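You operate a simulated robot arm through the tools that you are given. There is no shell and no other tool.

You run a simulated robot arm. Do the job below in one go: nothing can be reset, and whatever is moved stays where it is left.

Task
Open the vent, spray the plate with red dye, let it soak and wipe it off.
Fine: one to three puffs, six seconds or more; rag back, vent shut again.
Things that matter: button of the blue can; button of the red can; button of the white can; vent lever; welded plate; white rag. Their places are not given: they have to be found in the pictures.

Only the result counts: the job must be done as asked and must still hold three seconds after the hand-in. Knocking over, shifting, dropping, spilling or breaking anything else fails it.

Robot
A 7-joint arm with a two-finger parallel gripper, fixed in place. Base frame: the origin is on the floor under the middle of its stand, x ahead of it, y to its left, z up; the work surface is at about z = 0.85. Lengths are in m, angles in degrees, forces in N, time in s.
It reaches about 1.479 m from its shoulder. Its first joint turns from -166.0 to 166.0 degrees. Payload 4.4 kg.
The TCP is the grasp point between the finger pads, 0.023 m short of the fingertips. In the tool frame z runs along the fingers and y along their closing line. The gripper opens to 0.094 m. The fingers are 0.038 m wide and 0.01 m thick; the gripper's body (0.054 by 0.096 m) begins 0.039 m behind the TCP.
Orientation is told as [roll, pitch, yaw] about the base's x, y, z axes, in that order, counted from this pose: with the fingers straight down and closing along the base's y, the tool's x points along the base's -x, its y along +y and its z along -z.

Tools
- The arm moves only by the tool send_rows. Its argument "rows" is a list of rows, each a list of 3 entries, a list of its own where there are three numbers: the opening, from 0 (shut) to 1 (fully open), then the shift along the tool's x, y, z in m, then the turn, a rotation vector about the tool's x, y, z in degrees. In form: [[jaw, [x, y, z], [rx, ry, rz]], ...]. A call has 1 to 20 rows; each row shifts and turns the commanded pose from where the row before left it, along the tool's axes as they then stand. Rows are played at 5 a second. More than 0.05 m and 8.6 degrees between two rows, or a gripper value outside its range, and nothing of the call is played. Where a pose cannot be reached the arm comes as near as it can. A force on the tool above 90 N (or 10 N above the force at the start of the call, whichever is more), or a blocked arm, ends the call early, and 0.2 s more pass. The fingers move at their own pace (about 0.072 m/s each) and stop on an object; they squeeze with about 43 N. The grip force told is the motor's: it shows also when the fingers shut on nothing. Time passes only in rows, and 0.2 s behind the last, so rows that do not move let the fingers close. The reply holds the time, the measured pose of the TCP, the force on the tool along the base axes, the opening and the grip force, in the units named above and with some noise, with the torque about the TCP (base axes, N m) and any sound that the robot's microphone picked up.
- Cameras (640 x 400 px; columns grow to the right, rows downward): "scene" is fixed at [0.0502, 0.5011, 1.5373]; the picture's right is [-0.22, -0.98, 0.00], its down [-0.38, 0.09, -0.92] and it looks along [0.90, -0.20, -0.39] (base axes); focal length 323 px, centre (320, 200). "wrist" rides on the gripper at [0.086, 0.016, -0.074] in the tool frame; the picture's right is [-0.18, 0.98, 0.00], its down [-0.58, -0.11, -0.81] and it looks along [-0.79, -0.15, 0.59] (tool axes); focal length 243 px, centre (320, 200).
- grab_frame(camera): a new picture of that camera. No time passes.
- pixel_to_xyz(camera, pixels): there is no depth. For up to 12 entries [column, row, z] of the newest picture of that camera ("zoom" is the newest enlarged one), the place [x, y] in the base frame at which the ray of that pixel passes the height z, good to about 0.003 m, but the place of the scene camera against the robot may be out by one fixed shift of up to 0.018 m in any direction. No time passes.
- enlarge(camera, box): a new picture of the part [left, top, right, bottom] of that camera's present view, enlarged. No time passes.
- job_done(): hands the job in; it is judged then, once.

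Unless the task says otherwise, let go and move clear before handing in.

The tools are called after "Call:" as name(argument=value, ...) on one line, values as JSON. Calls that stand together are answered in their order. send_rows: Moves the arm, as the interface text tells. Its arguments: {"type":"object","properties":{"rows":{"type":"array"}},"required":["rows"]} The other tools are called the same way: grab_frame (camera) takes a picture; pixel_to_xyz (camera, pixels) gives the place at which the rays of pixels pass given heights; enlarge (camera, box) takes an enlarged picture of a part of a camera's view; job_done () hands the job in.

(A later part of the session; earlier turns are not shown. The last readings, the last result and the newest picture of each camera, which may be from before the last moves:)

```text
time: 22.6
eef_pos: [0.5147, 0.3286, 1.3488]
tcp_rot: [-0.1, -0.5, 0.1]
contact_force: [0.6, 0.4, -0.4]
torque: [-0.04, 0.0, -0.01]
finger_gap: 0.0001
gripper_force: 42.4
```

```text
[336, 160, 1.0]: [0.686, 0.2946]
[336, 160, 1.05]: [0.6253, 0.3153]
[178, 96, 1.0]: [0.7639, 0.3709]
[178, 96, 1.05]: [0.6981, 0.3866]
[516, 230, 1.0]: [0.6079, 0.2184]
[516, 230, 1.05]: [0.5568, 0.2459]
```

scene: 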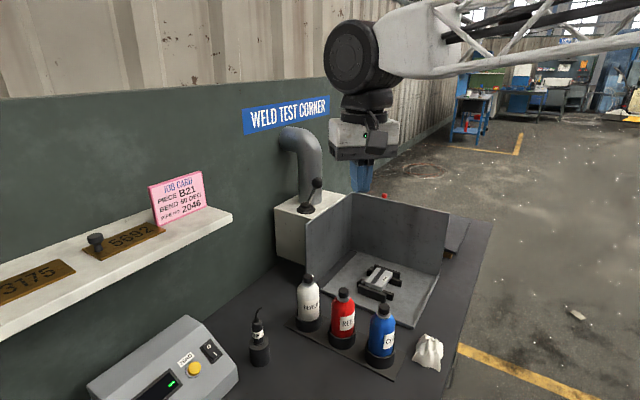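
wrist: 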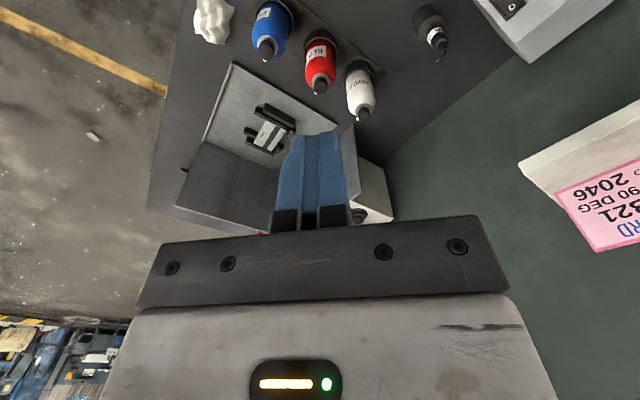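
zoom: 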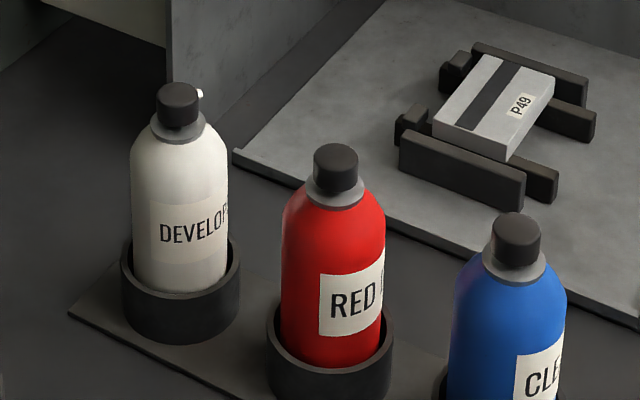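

Scene and wrist put the red cap at roughly (0.641, 0.308, 1.037). I'll go lower and take two closer wrist views, from the left and the right, to pin down its height.

Call:
send_rows(rows=[[0, [-0.0113, 0.0078, 0.0373], [0, 0, 0]], [0, [-0.0113, 0.0078, 0.0373], [0, 0, 0]], [0, [-0.0113, 0.0078, 0.0373], [0, 0, 0]], [0, [-0.0113, 0.0078, 0.0373], [0, 0, 0]], [0, [0, 0, 0], [0, 0, 0]]])

Call:
enlarge(camera="wrist", box=[180, 40, 380, 165])

```text
time: 23.8
eef_pos: [0.562, 0.3594, 1.2031]
tcp_rot: [0.0, -0.6, 0.1]
contact_force: [-0.1, -0.5, 0.8]
torque: [-0.01, 0.02, 0.01]
finger_gap: 0.0
gripper_force: 42.4
```

```text
3.20 times, centred on (280, 102) of wrist
```

zoom: 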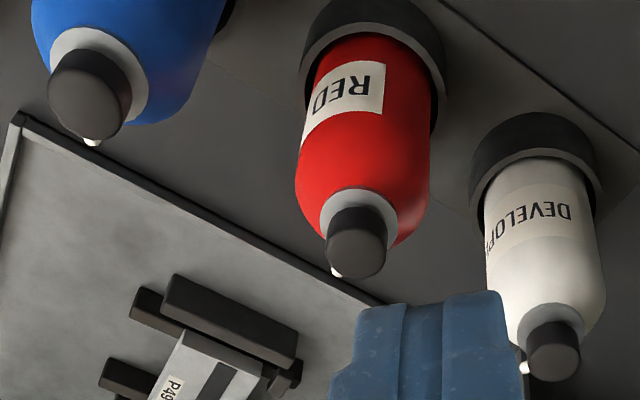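

In this closer view the red cap's top disc is centred near zoom (356,253). I'll take its rays, then go right for the second view.

Call:
pixel_to_xyz(camera="zoom", pixels=[[356, 253, 1.0], [356, 253, 1.05], [336, 272, 1.0], [336, 272, 1.05], [88, 92, 1.0], [88, 92, 1.05], [553, 352, 1.0], [553, 352, 1.05], [181, 388, 0.9], [181, 388, 0.95]])

Call:
send_rows(rows=[[0, [0, -0.035, 0], [0, 0, 0]], [0, [0, -0.035, 0], [0, 0, 0]], [0, [0, -0.035, 0], [0, 0, 0]], [0, [0, 0, 0], [0, 0, 0]]])

Call:
enlarge(camera="wrist", box=[260, 40, 460, 165])

```text
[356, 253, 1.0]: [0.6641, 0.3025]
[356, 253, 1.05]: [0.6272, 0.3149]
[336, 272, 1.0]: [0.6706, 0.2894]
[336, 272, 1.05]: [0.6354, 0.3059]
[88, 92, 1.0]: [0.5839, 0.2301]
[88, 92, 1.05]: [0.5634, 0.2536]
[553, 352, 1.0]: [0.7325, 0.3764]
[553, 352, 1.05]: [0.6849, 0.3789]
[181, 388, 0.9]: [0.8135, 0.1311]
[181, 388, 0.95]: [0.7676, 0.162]
```

```text
time: 24.8
eef_pos: [0.5629, 0.2544, 1.2028]
tcp_rot: [0.1, -0.6, 0.1]
contact_force: [-0.4, 0.3, 0.6]
torque: [0.02, 0.01, -0.02]
finger_gap: 0.0
gripper_force: 41.9
```

```text
3.20 times, centred on (360, 102) of wrist
```

zoom: 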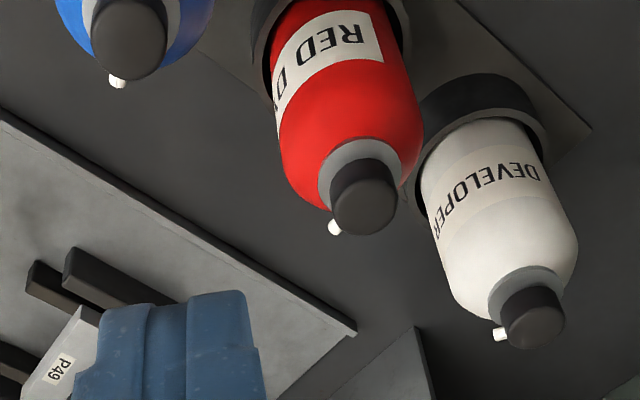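

From the right, the red cap's disc is at zoom (365,206) and its nozzle at (334,227). I'll take the rays.

Call:
pixel_to_xyz(camera="zoom", pixels=[[365, 206, 1.0], [365, 206, 1.05], [334, 227, 1.0], [334, 227, 1.05], [129, 45, 1.0], [129, 45, 1.05], [537, 320, 1.0], [537, 320, 1.05]])

```text
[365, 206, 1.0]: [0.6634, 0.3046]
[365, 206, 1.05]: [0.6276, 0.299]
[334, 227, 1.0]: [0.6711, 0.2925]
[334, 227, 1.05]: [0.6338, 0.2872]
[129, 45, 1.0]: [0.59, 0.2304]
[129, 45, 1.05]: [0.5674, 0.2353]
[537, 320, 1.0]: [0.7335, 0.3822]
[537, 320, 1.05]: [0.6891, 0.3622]
```

The two views agree on the red cap's top at about (0.661, 0.304, 1.005), and its nozzle points straight at the plate. I'll go above it with closed fingers.

Call:
send_rows(rows=[[0, [-0.0327, 0.0165, 0], [0, 0.6, 0]], [0, [-0.0327, 0.0165, 0], [0, 0, 0]], [0, [-0.0327, 0.0165, 0], [0, 0, 0]], [0, [0, 0, 0.04], [0, 0, 0]], [0, [0, 0, 0.04], [0, 0, 0]], [0, [0, 0, 0.03], [0, 0, 0]], [0, [0, 0, 0], [0, 0, 0]]])

Call:
grab_frame(camera="wrist")

Call:
enlarge(camera="scene", box=[280, 225, 420, 345])

```text
time: 26.4
eef_pos: [0.66, 0.3041, 1.0914]
tcp_rot: [0.1, 0.0, 0.0]
contact_force: [0.2, -0.7, -0.9]
torque: [0.02, 0.04, 0.03]
finger_gap: 0.0
gripper_force: 42.4
```

```text
taken
```

wrist: 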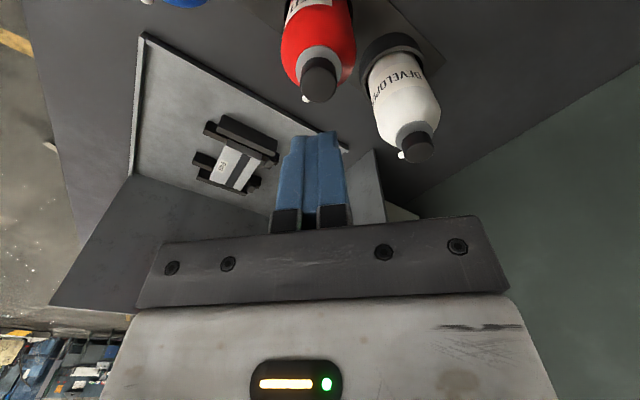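

```text
3.33 times, centred on (350, 285) of scene
```

zoom: 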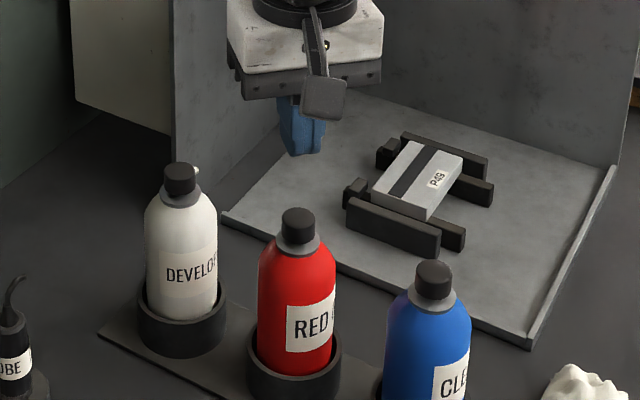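

The cap disc at wrist (319,84) matches the prediction, so the fingers are centred over the red button. I'll descend to just above it, then press gently.

Call:
send_rows(rows=[[0, [0.0, 0, 0.03], [0, 0, 0]], [0, [-0.0005, 0, 0.022], [0, 0, 0]], [0, [0, 0, 0], [0, 0, 0]]])

Call:
grab_frame(camera="wrist")

Call:
enlarge(camera="scene", box=[300, 225, 400, 345])

```text
time: 27.2
eef_pos: [0.661, 0.3038, 1.0397]
tcp_rot: [0.1, 0.0, 0.1]
contact_force: [0.9, 1.0, 0.5]
torque: [0.01, -0.02, 0.0]
finger_gap: 0.0001
gripper_force: 43.1
```

```text
taken
```

wrist: 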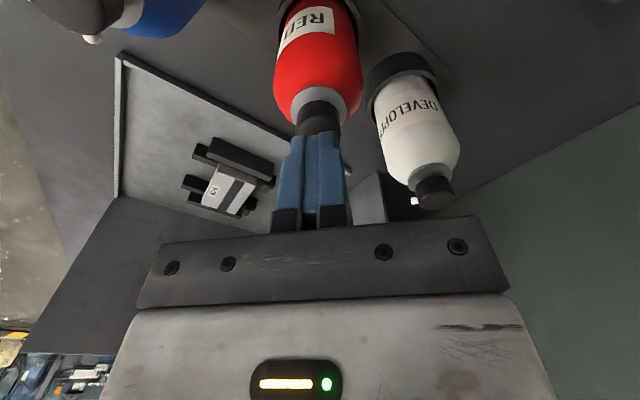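

```text
3.33 times, centred on (350, 285) of scene
```

zoom: 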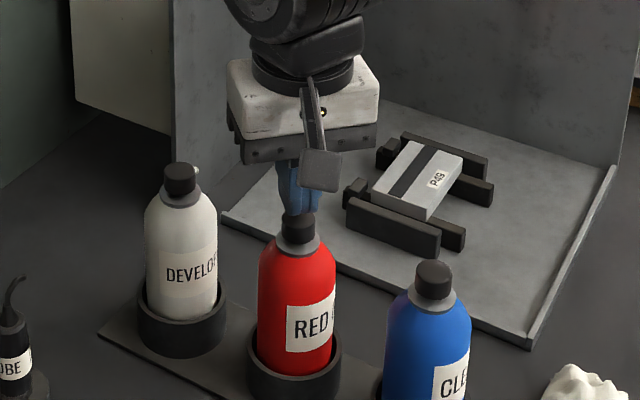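

The closed fingertips sit right above the red cap with no contact. I'll lower in small steps and read the force.

Call:
send_rows(rows=[[0, [0, 0, 0.006], [0, 0, 0]], [0, [0, 0, 0.004], [0, 0, 0]], [0, [0, 0, 0.002], [0, 0, 0]]])

```text
time: 28.0
eef_pos: [0.6606, 0.3038, 1.0286]
tcp_rot: [0.2, 0.0, 0.1]
contact_force: [-0.8, -0.6, 3.7]
torque: [0.02, 0.04, -0.03]
finger_gap: 0.0001
gripper_force: 43.1
heard: click
```

A click was heard with 3.7 N of contact, so the button responded. I'll release right away and look at the plate.

Call:
send_rows(rows=[[0, [0, 0, -0.012], [0, 0, 0]], [0, [0, 0, 0], [0, 0, 0]]])

Call:
enlarge(camera="scene", box=[320, 240, 440, 330])

Call:
enlarge(camera="wrist", box=[160, 100, 320, 230])

```text
time: 28.6
eef_pos: [0.661, 0.3037, 1.0388]
tcp_rot: [0.1, 0.0, 0.0]
contact_force: [-0.1, 0.0, -0.1]
torque: [-0.01, -0.02, 0.02]
finger_gap: 0.0001
gripper_force: 42.3
```

```text
4.44 times, centred on (380, 285) of scene
```

zoom: 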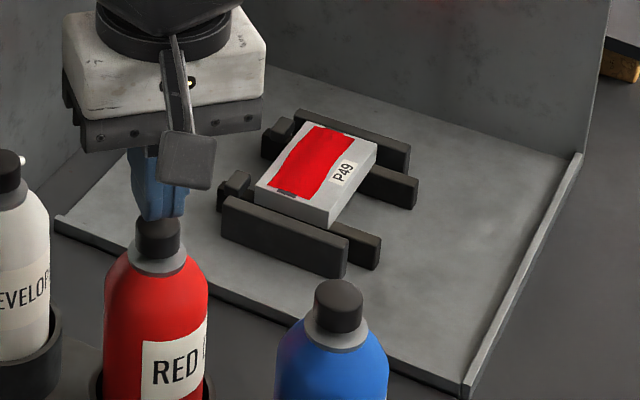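

```text
3.08 times, centred on (240, 165) of wrist
```

zoom: 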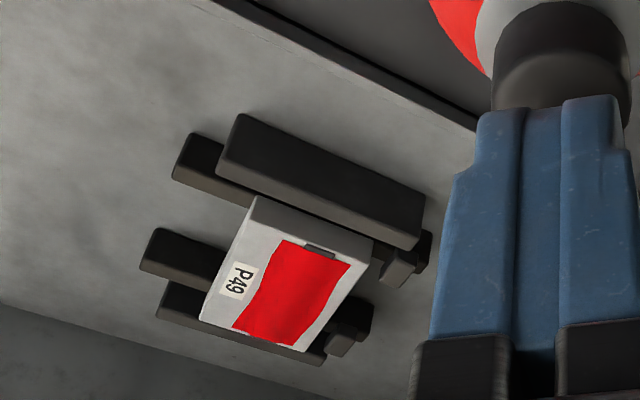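

The plate now shows red dye over the weld (scene zoom (315,158)), so one puff landed at about t=28. I'll leave it to soak, and rise and move back to look at the rag.

Call:
send_rows(rows=[[0, [0, 0, -0.04], [0, 0, 0]], [0, [0, 0, -0.04], [0, 0, 0]], [0, [0, 0, -0.04], [0, 0, 0]], [0, [0, 0, -0.04], [0, 0, 0]], [0.5, [0.0317, -0.025, -0.0167], [0, 0, 0]], [0.5, [0.0317, -0.025, -0.0167], [0, 0, 0]], [0.5, [0.0317, -0.025, -0.0167], [0, 0, 0]], [0.5, [0.0317, -0.025, -0.0167], [0, 0, 0]], [0.5, [0.0317, -0.025, -0.0167], [0, 0, 0]], [0.5, [0.0317, -0.025, -0.0167], [0, 0, 0]], [1, [0, 0, 0], [0, 0, 0]]])

Call:
grab_frame(camera="wrist")

Call:
grab_frame(camera="scene")

```text
time: 31.0
eef_pos: [0.4697, 0.1518, 1.2993]
tcp_rot: [0.1, 0.0, 0.1]
contact_force: [0.0, -0.7, -0.3]
torque: [0.01, -0.03, 0.0]
finger_gap: 0.094
gripper_force: 0.0
```

```text
taken
```

wrist: 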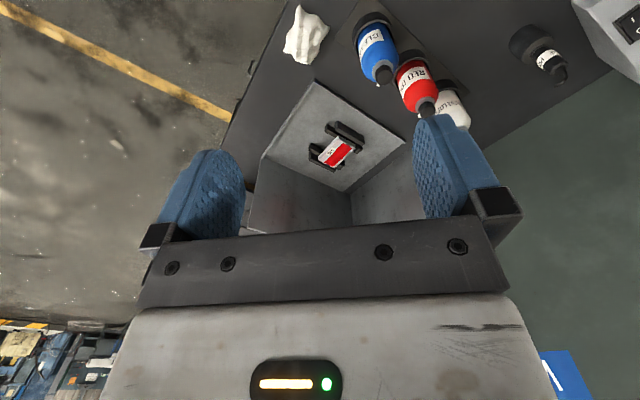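

```text
taken
```

scene: 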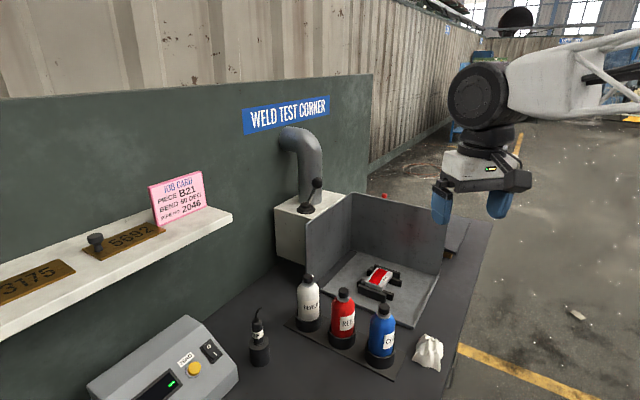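

The rag shows at wrist (305,35) and scene (428,352), near the bench edge and about 0.1 m from the blue can. I'll enlarge it in both.

Call:
enlarge(camera="wrist", box=[250, 0, 410, 100])

Call:
pixel_to_xyz(camera="zoom", pixels=[[215, 15, 0.85], [220, 235, 0.85], [220, 235, 0.88], [135, 195, 0.85], [310, 130, 0.85], [215, 130, 0.86], [215, 130, 0.9]])

Call:
enlarge(camera="scene", box=[360, 310, 480, 400])

Call:
pixel_to_xyz(camera="zoom", pixels=[[240, 300, 0.85], [390, 320, 0.85], [290, 120, 0.9], [330, 120, 0.9], [310, 240, 0.87]])

```text
4.00 times, centred on (330, 50) of wrist
```

zoom: 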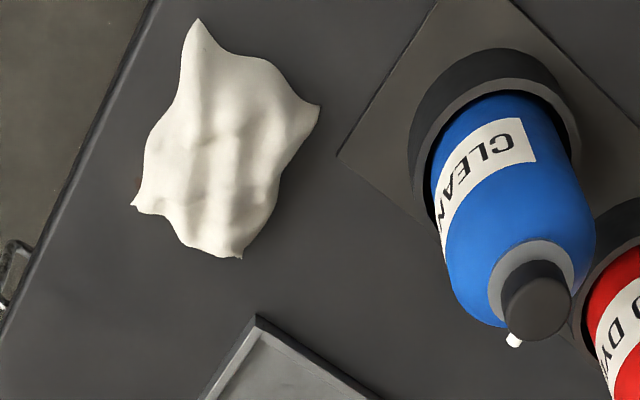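

```text
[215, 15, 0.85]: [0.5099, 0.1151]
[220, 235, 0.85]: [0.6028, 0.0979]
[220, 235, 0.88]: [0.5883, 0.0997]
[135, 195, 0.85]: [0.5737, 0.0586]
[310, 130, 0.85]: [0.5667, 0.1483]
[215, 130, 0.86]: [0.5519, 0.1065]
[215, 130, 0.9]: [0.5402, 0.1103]
```

```text
4.44 times, centred on (420, 355) of scene
```

zoom: 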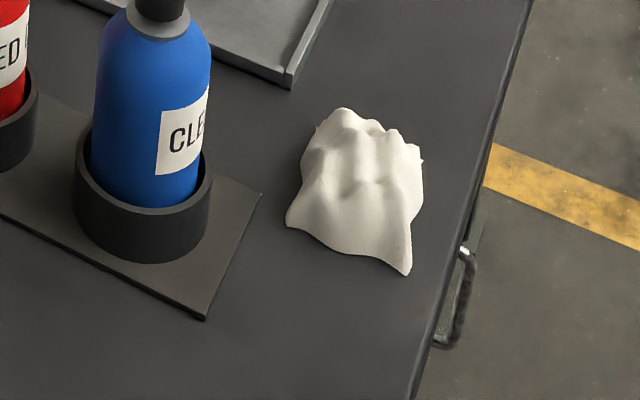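

```text
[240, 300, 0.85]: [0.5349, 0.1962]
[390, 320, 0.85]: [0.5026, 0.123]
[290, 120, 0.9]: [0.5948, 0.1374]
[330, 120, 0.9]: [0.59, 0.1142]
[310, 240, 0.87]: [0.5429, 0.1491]
```

The rag is a crumpled square about 7 cm across, centred near (0.556, 0.104), with its sides turned 45° to the base like the rest of the booth. I'll go closer to measure its height and exact outline.

Call:
send_rows(rows=[[1, [-0.006, -0.0084, 0.04], [0, 0, 0]], [1, [-0.006, -0.0084, 0.04], [0, 0, 0]], [1, [-0.006, -0.0084, 0.04], [0, 0, 0]], [1, [-0.006, -0.0084, 0.04], [0, 0, 0]], [1, [-0.006, -0.0084, 0.04], [0, 0, 0]], [1, [0, 0, 0], [0, 0, 0]]])

Call:
grab_frame(camera="wrist")

Call:
enlarge(camera="wrist", box=[240, 20, 400, 140])

```text
time: 32.4
eef_pos: [0.5032, 0.1115, 1.0995]
tcp_rot: [0.1, 0.0, 0.1]
contact_force: [-0.5, 0.2, -0.7]
torque: [-0.02, 0.01, 0.0]
finger_gap: 0.0939
gripper_force: 0.0
```

```text
taken
```

wrist: 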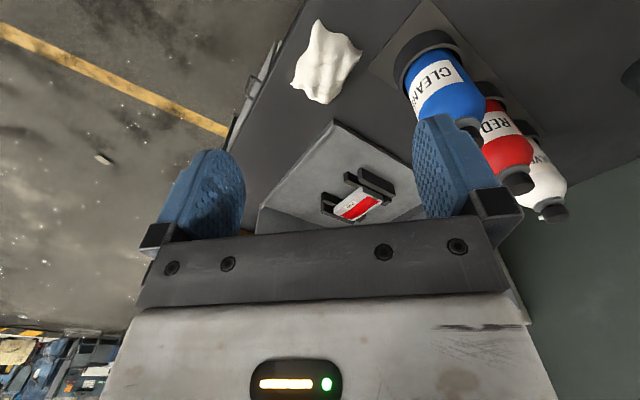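

```text
3.33 times, centred on (320, 80) of wrist
```

zoom: 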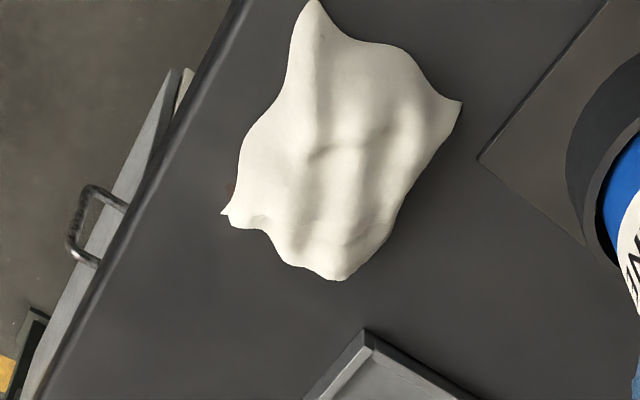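

The rag's corners are at zoom (316,1), (461,103), (337,280) and (222,213). I'll convert them at the bench height, along with the hump at (330,150).

Call:
pixel_to_xyz(camera="zoom", pixels=[[316, 1, 0.853], [461, 103, 0.853], [337, 280, 0.853], [222, 213, 0.853], [330, 150, 0.88], [330, 150, 0.9], [337, 280, 0.87], [230, 187, 0.853], [366, 332, 0.853], [480, 158, 0.855], [240, 10, 0.85], [100, 300, 0.85]])

```text
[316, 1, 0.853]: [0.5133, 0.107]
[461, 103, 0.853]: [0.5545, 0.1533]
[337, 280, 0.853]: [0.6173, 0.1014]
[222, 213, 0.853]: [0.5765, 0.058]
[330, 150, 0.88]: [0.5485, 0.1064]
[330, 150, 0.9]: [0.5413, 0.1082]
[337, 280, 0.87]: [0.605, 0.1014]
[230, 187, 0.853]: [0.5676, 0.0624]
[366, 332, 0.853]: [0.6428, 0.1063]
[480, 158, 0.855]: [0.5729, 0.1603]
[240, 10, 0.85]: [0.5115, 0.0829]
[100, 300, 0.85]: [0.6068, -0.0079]
```

The rag measures about 6 cm along v and 8 cm along u, centred near (0.564, 0.105). I'll turn the hand −44° so the fingers close across the short side and stop about 10 cm above it, clear of the blue can.

Call:
send_rows(rows=[[1, [0, 0, 0], [0, 0, 7.38]], [1, [0, 0, 0], [0, 0, 7.38]], [1, [0, 0, 0], [0, 0, 7.38]], [1, [0, 0, 0], [0, 0, 7.38]], [1, [0, 0, 0], [0, 0, 7.38]], [1, [0, 0, 0], [0, 0, 7.38]], [0.92, [-0.0161, 0.0126, 0.0332], [0, 0, 0]], [0.92, [-0.0161, 0.0126, 0.0332], [0, 0, 0]], [0.92, [-0.0161, 0.0126, 0.0332], [0, 0, 0]], [0.92, [0, 0, 0], [0, 0, 0]]])

Call:
grab_frame(camera="wrist")

Call:
enlarge(camera="scene", box=[340, 240, 500, 390])

```text
time: 34.6
eef_pos: [0.5612, 0.1039, 1.0019]
tcp_rot: [0.1, 0.1, -44.3]
contact_force: [-0.9, 0.4, -0.2]
torque: [0.02, -0.01, -0.03]
finger_gap: 0.0864
gripper_force: 0.0
```

```text
taken
```

wrist: 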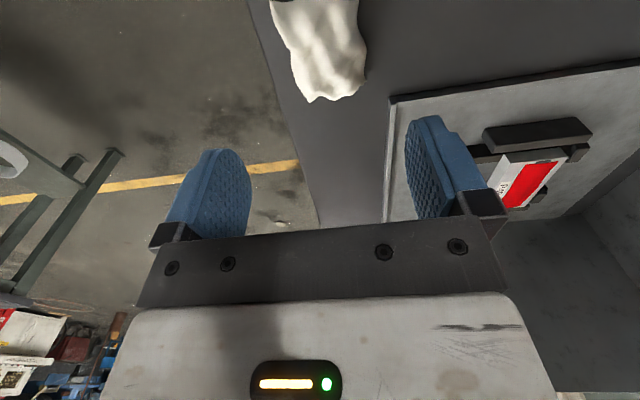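

```text
2.67 times, centred on (420, 315) of scene
```

zoom: 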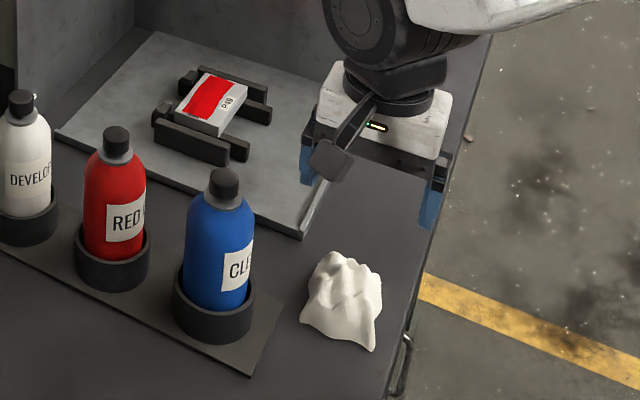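

The rag lies centred under the hand (wrist columns 272–366, centre ≈319), with the fingers' inner faces outside that. I'll enlarge it to check the width before descending.

Call:
enlarge(camera="wrist", box=[230, 0, 420, 130])

Call:
pixel_to_xyz(camera="wrist", pixels=[[270, 5, 0.855], [365, 75, 0.855], [358, 5, 0.855], [312, 101, 0.855], [290, 60, 0.87], [360, 60, 0.87], [320, 53, 0.89]])

```text
3.08 times, centred on (325, 65) of wrist
```

zoom: 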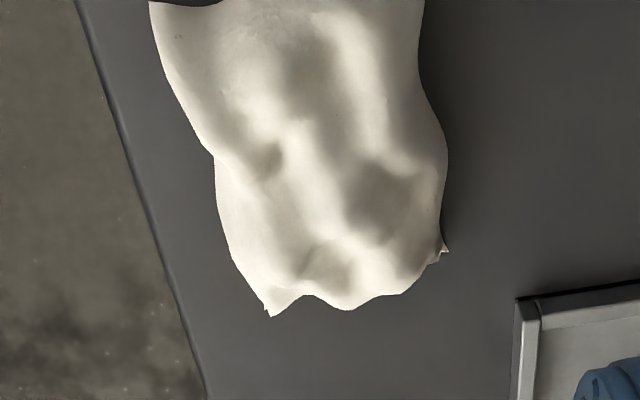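

```text
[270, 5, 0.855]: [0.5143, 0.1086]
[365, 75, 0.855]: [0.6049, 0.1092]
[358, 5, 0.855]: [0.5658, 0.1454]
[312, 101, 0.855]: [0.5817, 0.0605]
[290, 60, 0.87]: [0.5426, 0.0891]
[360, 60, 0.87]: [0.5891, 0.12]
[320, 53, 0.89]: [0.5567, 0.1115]
```

The rag is 5.5 cm wide across the fingers and its centre is only about 3 mm off. I'll descend with that correction, in two stages.

Call:
send_rows(rows=[[0.92, [-0.001, 0.0035, 0.035], [0, 0, 0]], [0.92, [0, 0, 0.035], [0, 0, 0]], [0.92, [0, 0, 0.03], [0, 0, 0]], [0.92, [0, 0, 0], [0, 0, 0]]])

Call:
grab_frame(camera="wrist")

Call:
enlarge(camera="scene", box=[340, 260, 500, 390])

```text
time: 35.6
eef_pos: [0.5671, 0.108, 0.9012]
tcp_rot: [0.1, 0.0, -44.3]
contact_force: [0.0, -0.3, 0.1]
torque: [-0.01, -0.03, 0.01]
finger_gap: 0.0864
gripper_force: 0.0
```

```text
taken
```

wrist: 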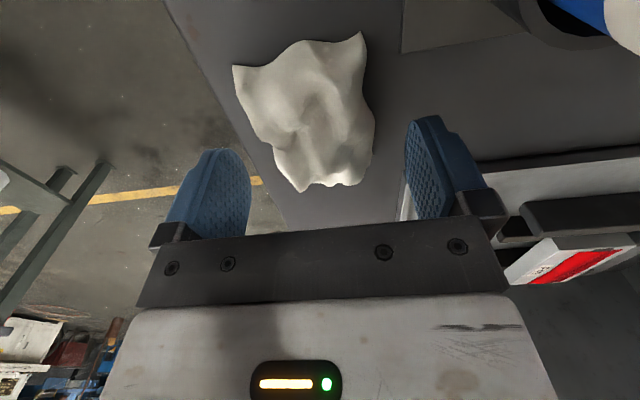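

```text
3.08 times, centred on (420, 325) of scene
```

zoom: 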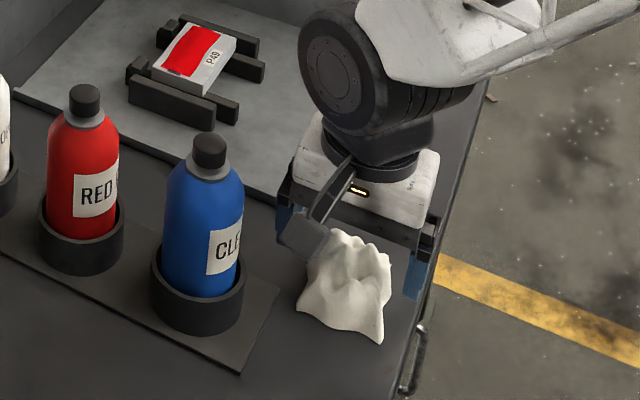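

The rag is between the fingers with clearance both sides and no contact force. I'll shift back 3 mm, lower to about 12 mm above the bench at the fingertips, and close.

Call:
send_rows(rows=[[0.92, [0, -0.003, 0.008], [0, 0, 0]], [0.92, [0, 0, 0.008], [0, 0, 0]], [0.5, [0, 0, 0], [0, 0, 0]], [0.2, [0, 0, 0], [0, 0, 0]], [0, [0, 0, 0], [0, 0, 0]], [0, [0, 0, 0], [0, 0, 0]], [0, [0, 0, 0], [0, 0, 0]]])

Call:
grab_frame(camera="wrist")

Call:
enlarge(camera="scene", box=[340, 260, 500, 390])

```text
time: 37.2
eef_pos: [0.5634, 0.1049, 0.8852]
tcp_rot: [0.1, 0.1, -44.2]
contact_force: [-1.2, 0.6, -0.5]
torque: [0.01, -0.02, -0.02]
finger_gap: 0.041
gripper_force: 42.9
```

```text
taken
```

wrist: 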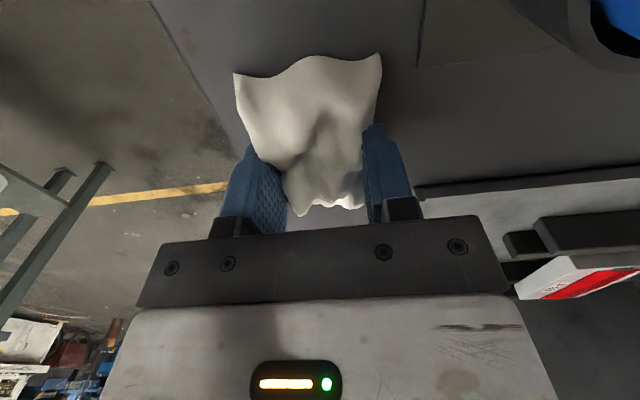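

```text
3.08 times, centred on (420, 325) of scene
```

zoom: 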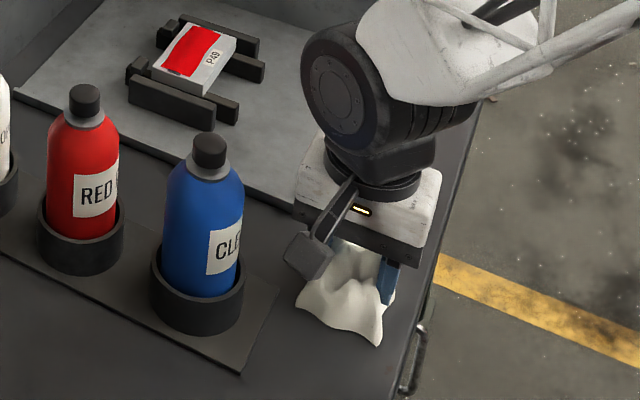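

The rag is gripped (gap 41 mm, 42.9 N) at TCP (0.563, 0.105, 0.885), and I'll note that pose for putting it back. Now I'll lift it straight up.

Call:
send_rows(rows=[[0, [0, 0, -0.02], [0, 0, 0]], [0, [0, 0, -0.04], [0, 0, 0]], [0, [0, 0, -0.045], [0, 0, 0]], [0, [0, 0, -0.045], [0, 0, 0]], [0, [0, 0, -0.045], [0, 0, 0]], [0, [0, 0, 0], [0, 0, 0]]])

Call:
grab_frame(camera="wrist")

Call:
grab_frame(camera="scene")

```text
time: 38.6
eef_pos: [0.5654, 0.1045, 1.0811]
tcp_rot: [0.1, 0.1, -44.2]
contact_force: [0.7, 0.1, -0.6]
torque: [0.0, -0.03, 0.01]
finger_gap: 0.0414
gripper_force: 42.9
```

```text
taken
```

wrist: 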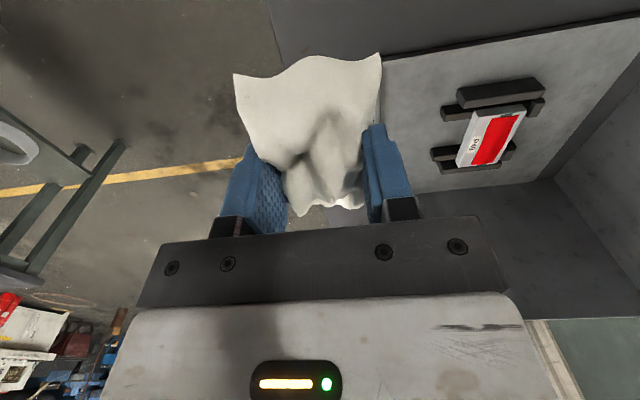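

```text
taken
```

scene: 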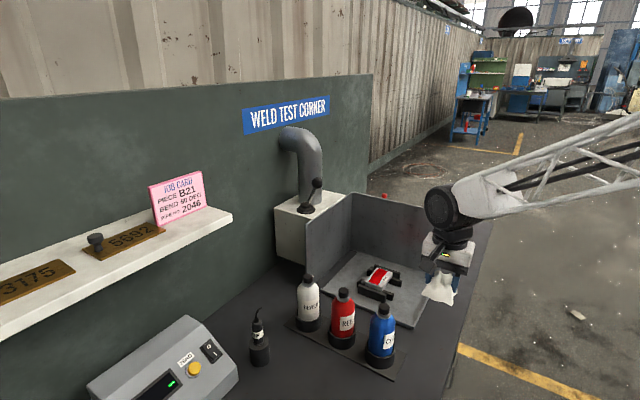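

The rag came up with the hand, and the plate shows at wrist (490,137). I'll enlarge the plate to measure it.

Call:
enlarge(camera="wrist", box=[400, 60, 580, 190])

```text
3.08 times, centred on (490, 125) of wrist
```

zoom: 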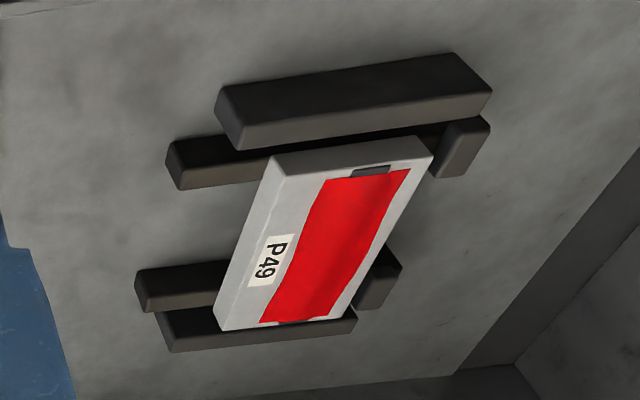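

The plate's top face has corners near zoom (282,177), (432,156), (347,316), (224,330), and the dye covers (322,183)–(410,168)–(330,320)–(258,323). I'll take rays at two heights.

Call:
pixel_to_xyz(camera="zoom", pixels=[[282, 177, 0.88], [282, 177, 0.92], [432, 156, 0.88], [432, 156, 0.92], [347, 316, 0.88], [347, 316, 0.92], [224, 330, 0.88], [224, 330, 0.92], [240, 150, 0.9], [468, 90, 0.9], [155, 312, 0.9]])

Call:
enlarge(camera="scene", box=[340, 250, 420, 310])

```text
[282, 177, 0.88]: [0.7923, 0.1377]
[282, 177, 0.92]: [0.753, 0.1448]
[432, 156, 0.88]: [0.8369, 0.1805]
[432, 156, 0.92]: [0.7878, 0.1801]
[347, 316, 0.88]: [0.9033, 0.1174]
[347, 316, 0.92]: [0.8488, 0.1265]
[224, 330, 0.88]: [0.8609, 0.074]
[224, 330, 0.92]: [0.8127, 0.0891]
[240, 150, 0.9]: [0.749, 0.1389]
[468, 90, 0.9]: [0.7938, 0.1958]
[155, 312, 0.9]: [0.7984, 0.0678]
```

```text
6.67 times, centred on (380, 280) of scene
```

zoom: 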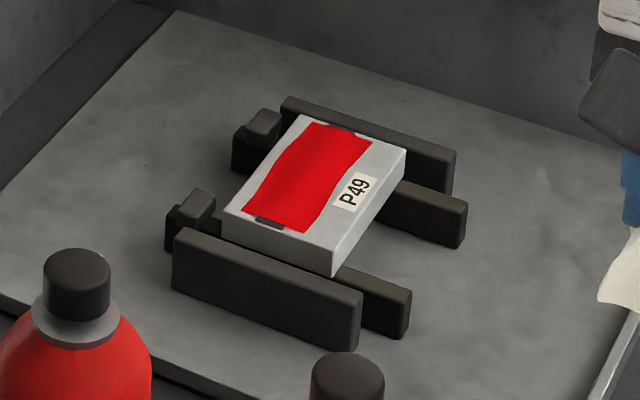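

Assuming z = 0.90 the plate is about 5.6 × 8.8 cm, centred near (0.825, 0.131), with its long side along u. I'll shift along u for a second view to fix the height.

Call:
send_rows(rows=[[0, [-0.042, 0, 0], [0, 0, 0]], [0, [-0.042, 0, 0], [0, 0, 0]], [0, [-0.042, 0, 0], [0, 0, 0]], [0, [0, 0, 0], [0, 0, 0]]])

Call:
grab_frame(camera="wrist")

Call:
enlarge(camera="wrist", box=[440, 0, 640, 130])

```text
time: 39.6
eef_pos: [0.654, 0.0176, 1.0805]
tcp_rot: [0.1, 0.0, -44.2]
contact_force: [-0.3, -1.2, -0.6]
torque: [-0.03, 0.02, -0.01]
finger_gap: 0.0412
gripper_force: 42.6
```

```text
taken
```

wrist: 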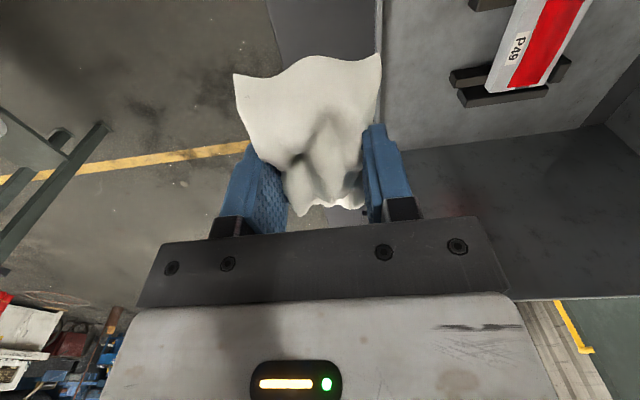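

```text
3.08 times, centred on (540, 65) of wrist
```

zoom: 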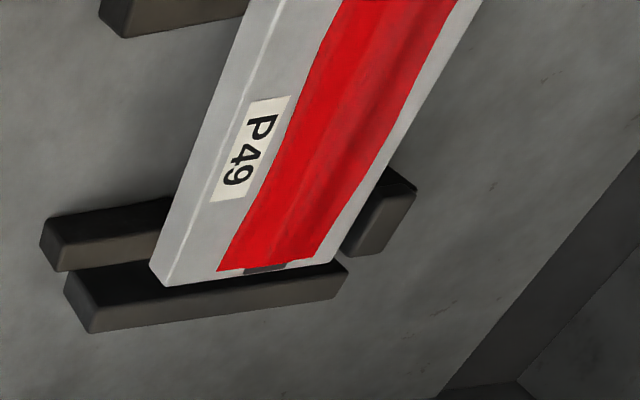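

The plate's far end corners are visible at zoom (168,285) and (333,265). I'll take their rays to compare with the earlier view.

Call:
pixel_to_xyz(camera="zoom", pixels=[[168, 285, 0.88], [168, 285, 0.92], [333, 265, 0.88], [333, 265, 0.92], [92, 333, 0.88], [92, 333, 0.92], [378, 205, 0.88], [378, 205, 0.92], [348, 292, 0.88], [348, 292, 0.92], [218, 270, 0.9], [320, 262, 0.9]])

```text
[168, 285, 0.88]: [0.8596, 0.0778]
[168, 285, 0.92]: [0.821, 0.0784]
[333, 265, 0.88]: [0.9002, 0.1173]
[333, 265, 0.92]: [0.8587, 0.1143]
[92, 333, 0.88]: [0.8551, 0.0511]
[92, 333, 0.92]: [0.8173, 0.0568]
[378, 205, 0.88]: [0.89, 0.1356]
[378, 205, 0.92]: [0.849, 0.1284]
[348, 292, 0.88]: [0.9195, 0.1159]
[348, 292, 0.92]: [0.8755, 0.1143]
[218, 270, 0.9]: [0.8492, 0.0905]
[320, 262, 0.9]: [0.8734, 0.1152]
```

Comparing both views puts the plate top at about z = 0.887, its centre near (0.840, 0.129), and the dye strip centred near (0.8425, 0.131) running along u. Before moving in, I'll check the distance to the back wall and the left wall.

Call:
pixel_to_xyz(camera="wrist", pixels=[[500, 157, 0.855], [585, 130, 0.855], [635, 85, 0.855], [420, 180, 0.855], [440, 298, 1.08], [600, 297, 1.08]])

Call:
pixel_to_xyz(camera="scene", pixels=[[352, 193, 1.09], [448, 211, 1.09], [306, 222, 1.09], [355, 252, 0.855], [438, 275, 0.855]])

```text
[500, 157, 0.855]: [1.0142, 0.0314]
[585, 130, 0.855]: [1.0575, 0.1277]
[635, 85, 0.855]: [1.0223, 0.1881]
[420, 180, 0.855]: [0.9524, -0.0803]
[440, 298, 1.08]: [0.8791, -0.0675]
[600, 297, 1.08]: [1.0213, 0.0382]
```

```text
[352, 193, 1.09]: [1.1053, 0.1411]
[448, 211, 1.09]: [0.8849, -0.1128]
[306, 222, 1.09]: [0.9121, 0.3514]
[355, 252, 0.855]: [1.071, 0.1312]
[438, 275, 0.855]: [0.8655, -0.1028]
```

The walls are about 0.17 m from the strip, so there is room. I'll carry the rag over the strip and come down to about 5 cm above contact.

Call:
send_rows(rows=[[0, [-0.0112, 0.0426, 0], [0, 0, 0]], [0, [-0.0112, 0.0426, 0], [0, 0, 0]], [0, [-0.0112, 0.0426, 0], [0, 0, 0]], [0, [-0.0112, 0.0426, 0], [0, 0, 0]], [0, [-0.0112, 0.0426, 0], [0, 0, 0]], [0, [0, 0, 0.035], [0, 0, 0]], [0, [0, 0, 0.035], [0, 0, 0]], [0, [0, 0, 0.035], [0, 0, 0]], [0, [0, 0, 0], [0, 0, 0]]])

Call:
grab_frame(camera="wrist")

Call:
enlarge(camera="scene", box=[310, 200, 450, 330])

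```text
time: 41.6
eef_pos: [0.8415, 0.1319, 0.9732]
tcp_rot: [0.1, 0.1, -44.2]
contact_force: [-1.0, -0.3, 0.5]
torque: [-0.01, 0.01, -0.01]
finger_gap: 0.0412
gripper_force: 43.2
```

```text
taken
```

wrist: 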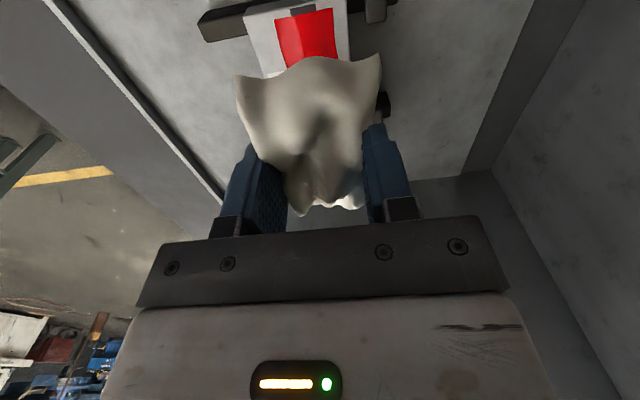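

```text
3.08 times, centred on (380, 265) of scene
```

zoom: 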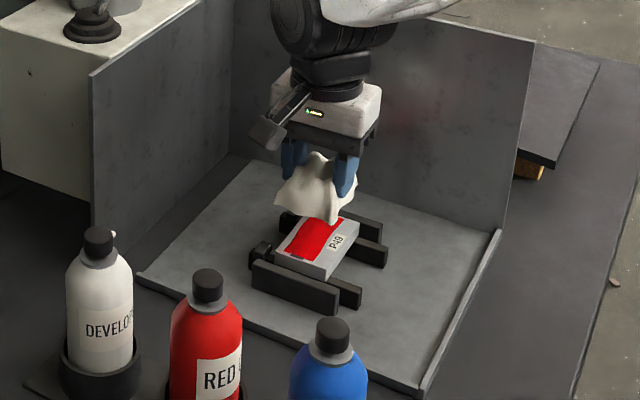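

The rag is centred over the strip (dye at wrist columns 270–340 just above the rag). I'll lower to about 1 cm above the expected contact.

Call:
send_rows(rows=[[0, [0, 0, 0.02], [0, 0, 0]], [0, [0, 0, 0.018], [0, 0, 0]], [0, [0, 0, 0], [0, 0, 0]]])

Call:
enlarge(camera="scene", box=[330, 220, 430, 310])

```text
time: 42.4
eef_pos: [0.8429, 0.1305, 0.9355]
tcp_rot: [0.1, 0.1, -44.3]
contact_force: [0.0, 0.7, 0.3]
torque: [-0.02, -0.01, 0.0]
finger_gap: 0.0413
gripper_force: 43.2
```

```text
4.44 times, centred on (380, 265) of scene
```

zoom: 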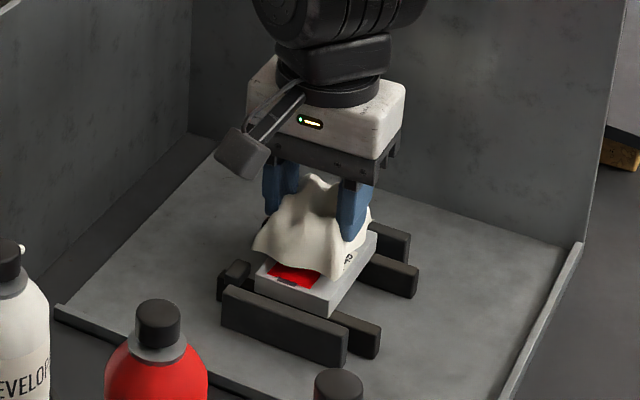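

The rag hangs just above the plate with the dye's near end still showing at zoom (295,275), and there is no contact yet. I'll lower in small steps until it touches.

Call:
send_rows(rows=[[0, [0, 0, 0.004], [0, 0, 0]], [0, [0, 0, 0.004], [0, 0, 0]], [0, [0, 0, 0.003], [0, 0, 0]], [0, [0, 0, 0], [0, 0, 0]]])

```text
time: 43.4
eef_pos: [0.8412, 0.1305, 0.9283]
tcp_rot: [0.1, 0.0, -44.1]
contact_force: [-5.8, -0.1, 22.6]
torque: [-0.11, 0.5, -0.03]
finger_gap: 0.0412
gripper_force: 42.9
```

Contact was made at z≈0.93, with 22.6 N upward. I'll ease off 2 mm and wipe back and forth along the strip (u direction).

Call:
send_rows(rows=[[0, [0, 0, -0.002], [0, 0, 0]], [0, [0.01, 0, 0], [0, 0, 0]], [0, [0.01, 0, 0], [0, 0, 0]], [0, [0.01, 0, 0], [0, 0, 0]], [0, [-0.012, 0, 0], [0, 0, 0]], [0, [-0.012, 0, 0], [0, 0, 0]], [0, [-0.012, 0, 0], [0, 0, 0]], [0, [-0.012, 0, 0], [0, 0, 0]], [0, [-0.012, 0, 0], [0, 0, 0]], [0, [0, 0, 0], [0, 0, 0]]])

Call:
enlarge(camera="scene", box=[330, 220, 430, 310])

Call:
grab_frame(camera="wrist")

```text
time: 45.6
eef_pos: [0.8631, 0.1094, 0.9275]
tcp_rot: [0.2, 0.1, -44.2]
contact_force: [-0.9, -0.2, -0.9]
torque: [0.01, -0.01, -0.01]
finger_gap: 0.041
gripper_force: 42.6
```

```text
4.44 times, centred on (380, 265) of scene
```

zoom: 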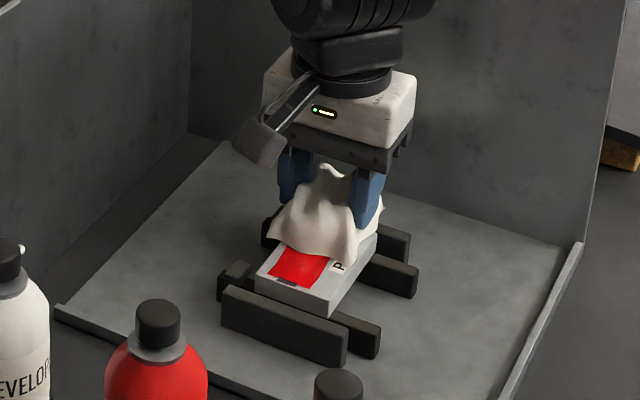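

```text
taken
```

wrist: 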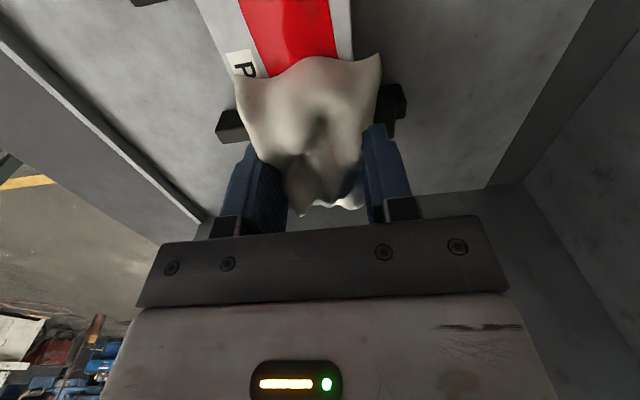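

Contact was lost at this end (force ≈0) and the dye is still there at zoom (300,268). I'll lower a few millimetres to restore contact and keep stroking.

Call:
send_rows(rows=[[0, [0, 0, 0.003], [0, 0, 0]], [0, [0, 0, 0.002], [0, 0, 0]], [0, [0, 0, 0], [0, 0, 0]]])

```text
time: 46.4
eef_pos: [0.866, 0.1092, 0.927]
tcp_rot: [0.3, -0.2, -44.2]
contact_force: [-18.0, 2.2, 68.1]
torque: [0.18, 1.18, 0.05]
finger_gap: 0.0411
gripper_force: 43.3
```

68 N now, so the surface is stiff and contact starts at a commanded z of about 0.926. I'll raise 3.5 mm for a light press and stroke back and forth over the strip.

Call:
send_rows(rows=[[0, [0, 0, -0.0035], [0, 0, 0]], [0, [0.012, 0, 0], [0, 0, 0]], [0, [0.012, 0, 0], [0, 0, 0]], [0, [0.012, 0, 0], [0, 0, 0]], [0, [0.012, 0, 0], [0, 0, 0]], [0, [0.012, 0, 0], [0, 0, 0]], [0, [0, 0, 0], [0, 0, 0]]])

Call:
enlarge(camera="scene", box=[330, 220, 430, 310])

Call:
grab_frame(camera="wrist")

```text
time: 48.0
eef_pos: [0.8211, 0.1504, 0.9263]
tcp_rot: [0.1, 0.0, -44.2]
contact_force: [10.3, -14.4, 49.6]
torque: [-0.92, -0.67, 0.03]
finger_gap: 0.0409
gripper_force: 42.5
```

```text
4.44 times, centred on (380, 265) of scene
```

zoom: 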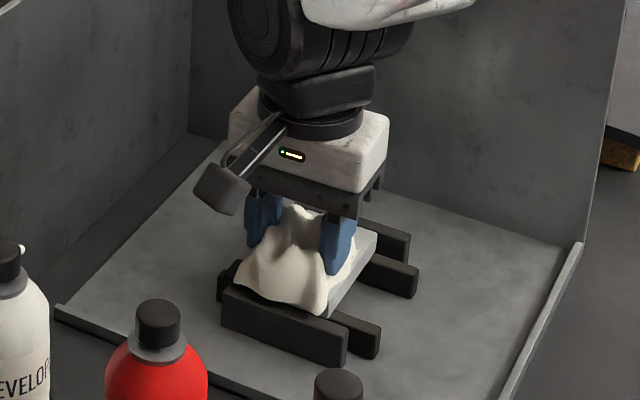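

```text
taken
```

wrist: 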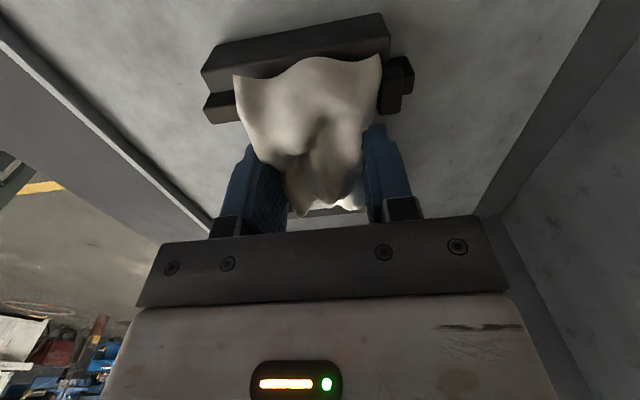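

Force is 50 N at this end, more than needed. I'll raise 2.5 mm and stroke the other way.

Call:
send_rows(rows=[[0, [0, 0, -0.0025], [0, 0, 0]], [0, [-0.012, 0, 0], [0, 0, 0]], [0, [-0.012, 0, 0], [0, 0, 0]], [0, [-0.012, 0, 0], [0, 0, 0]], [0, [-0.012, 0, 0], [0, 0, 0]], [0, [-0.012, 0, 0], [0, 0, 0]], [0, [0, 0, 0], [0, 0, 0]]])

Call:
enlarge(camera="scene", box=[330, 220, 430, 310])

Call:
grab_frame(camera="wrist")

```text
time: 49.6
eef_pos: [0.863, 0.1089, 0.9292]
tcp_rot: [0.1, 0.2, -44.2]
contact_force: [0.4, 0.4, -0.7]
torque: [-0.02, 0.0, -0.03]
finger_gap: 0.0414
gripper_force: 43.2
```

```text
4.44 times, centred on (380, 265) of scene
```

zoom: 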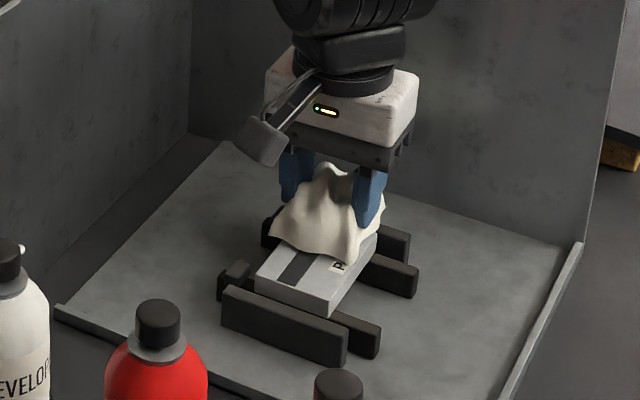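

```text
taken
```

wrist: 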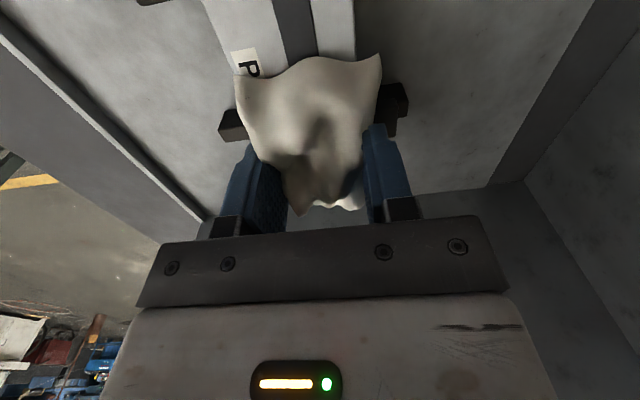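

The visible half of the plate is clean again, with the dark weld showing at zoom (297,265). I'll lift the rag and look at the whole plate.

Call:
send_rows(rows=[[0, [0, 0, -0.03], [0, 0, 0]], [0, [0, 0, -0.04], [0, 0, 0]], [0, [0, 0, -0.04], [0, 0, 0]], [0, [0, 0, -0.04], [0, 0, 0]], [0, [0, 0, 0], [0, 0, 0]]])

Call:
enlarge(camera="scene", box=[330, 220, 430, 310])

Call:
grab_frame(camera="wrist")

```text
time: 50.8
eef_pos: [0.8638, 0.1125, 1.0801]
tcp_rot: [0.1, 0.1, -44.2]
contact_force: [0.5, 0.1, -0.8]
torque: [0.01, 0.01, -0.02]
finger_gap: 0.0409
gripper_force: 43.4
```

```text
4.44 times, centred on (380, 265) of scene
```

zoom: 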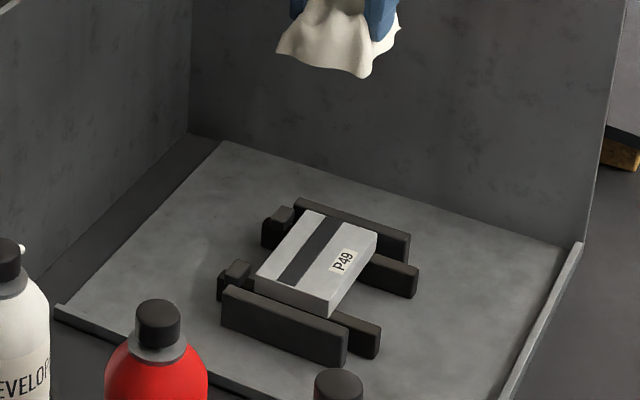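

```text
taken
```

wrist: 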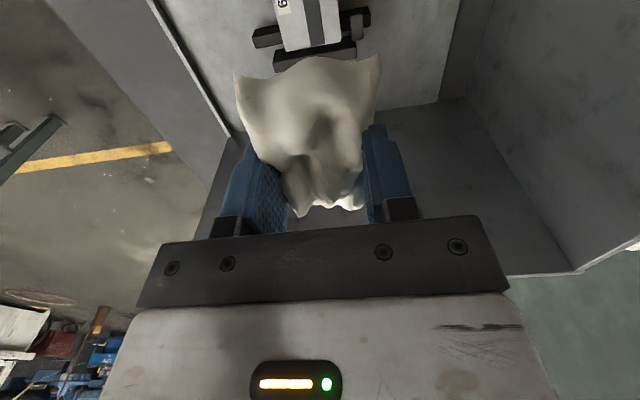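

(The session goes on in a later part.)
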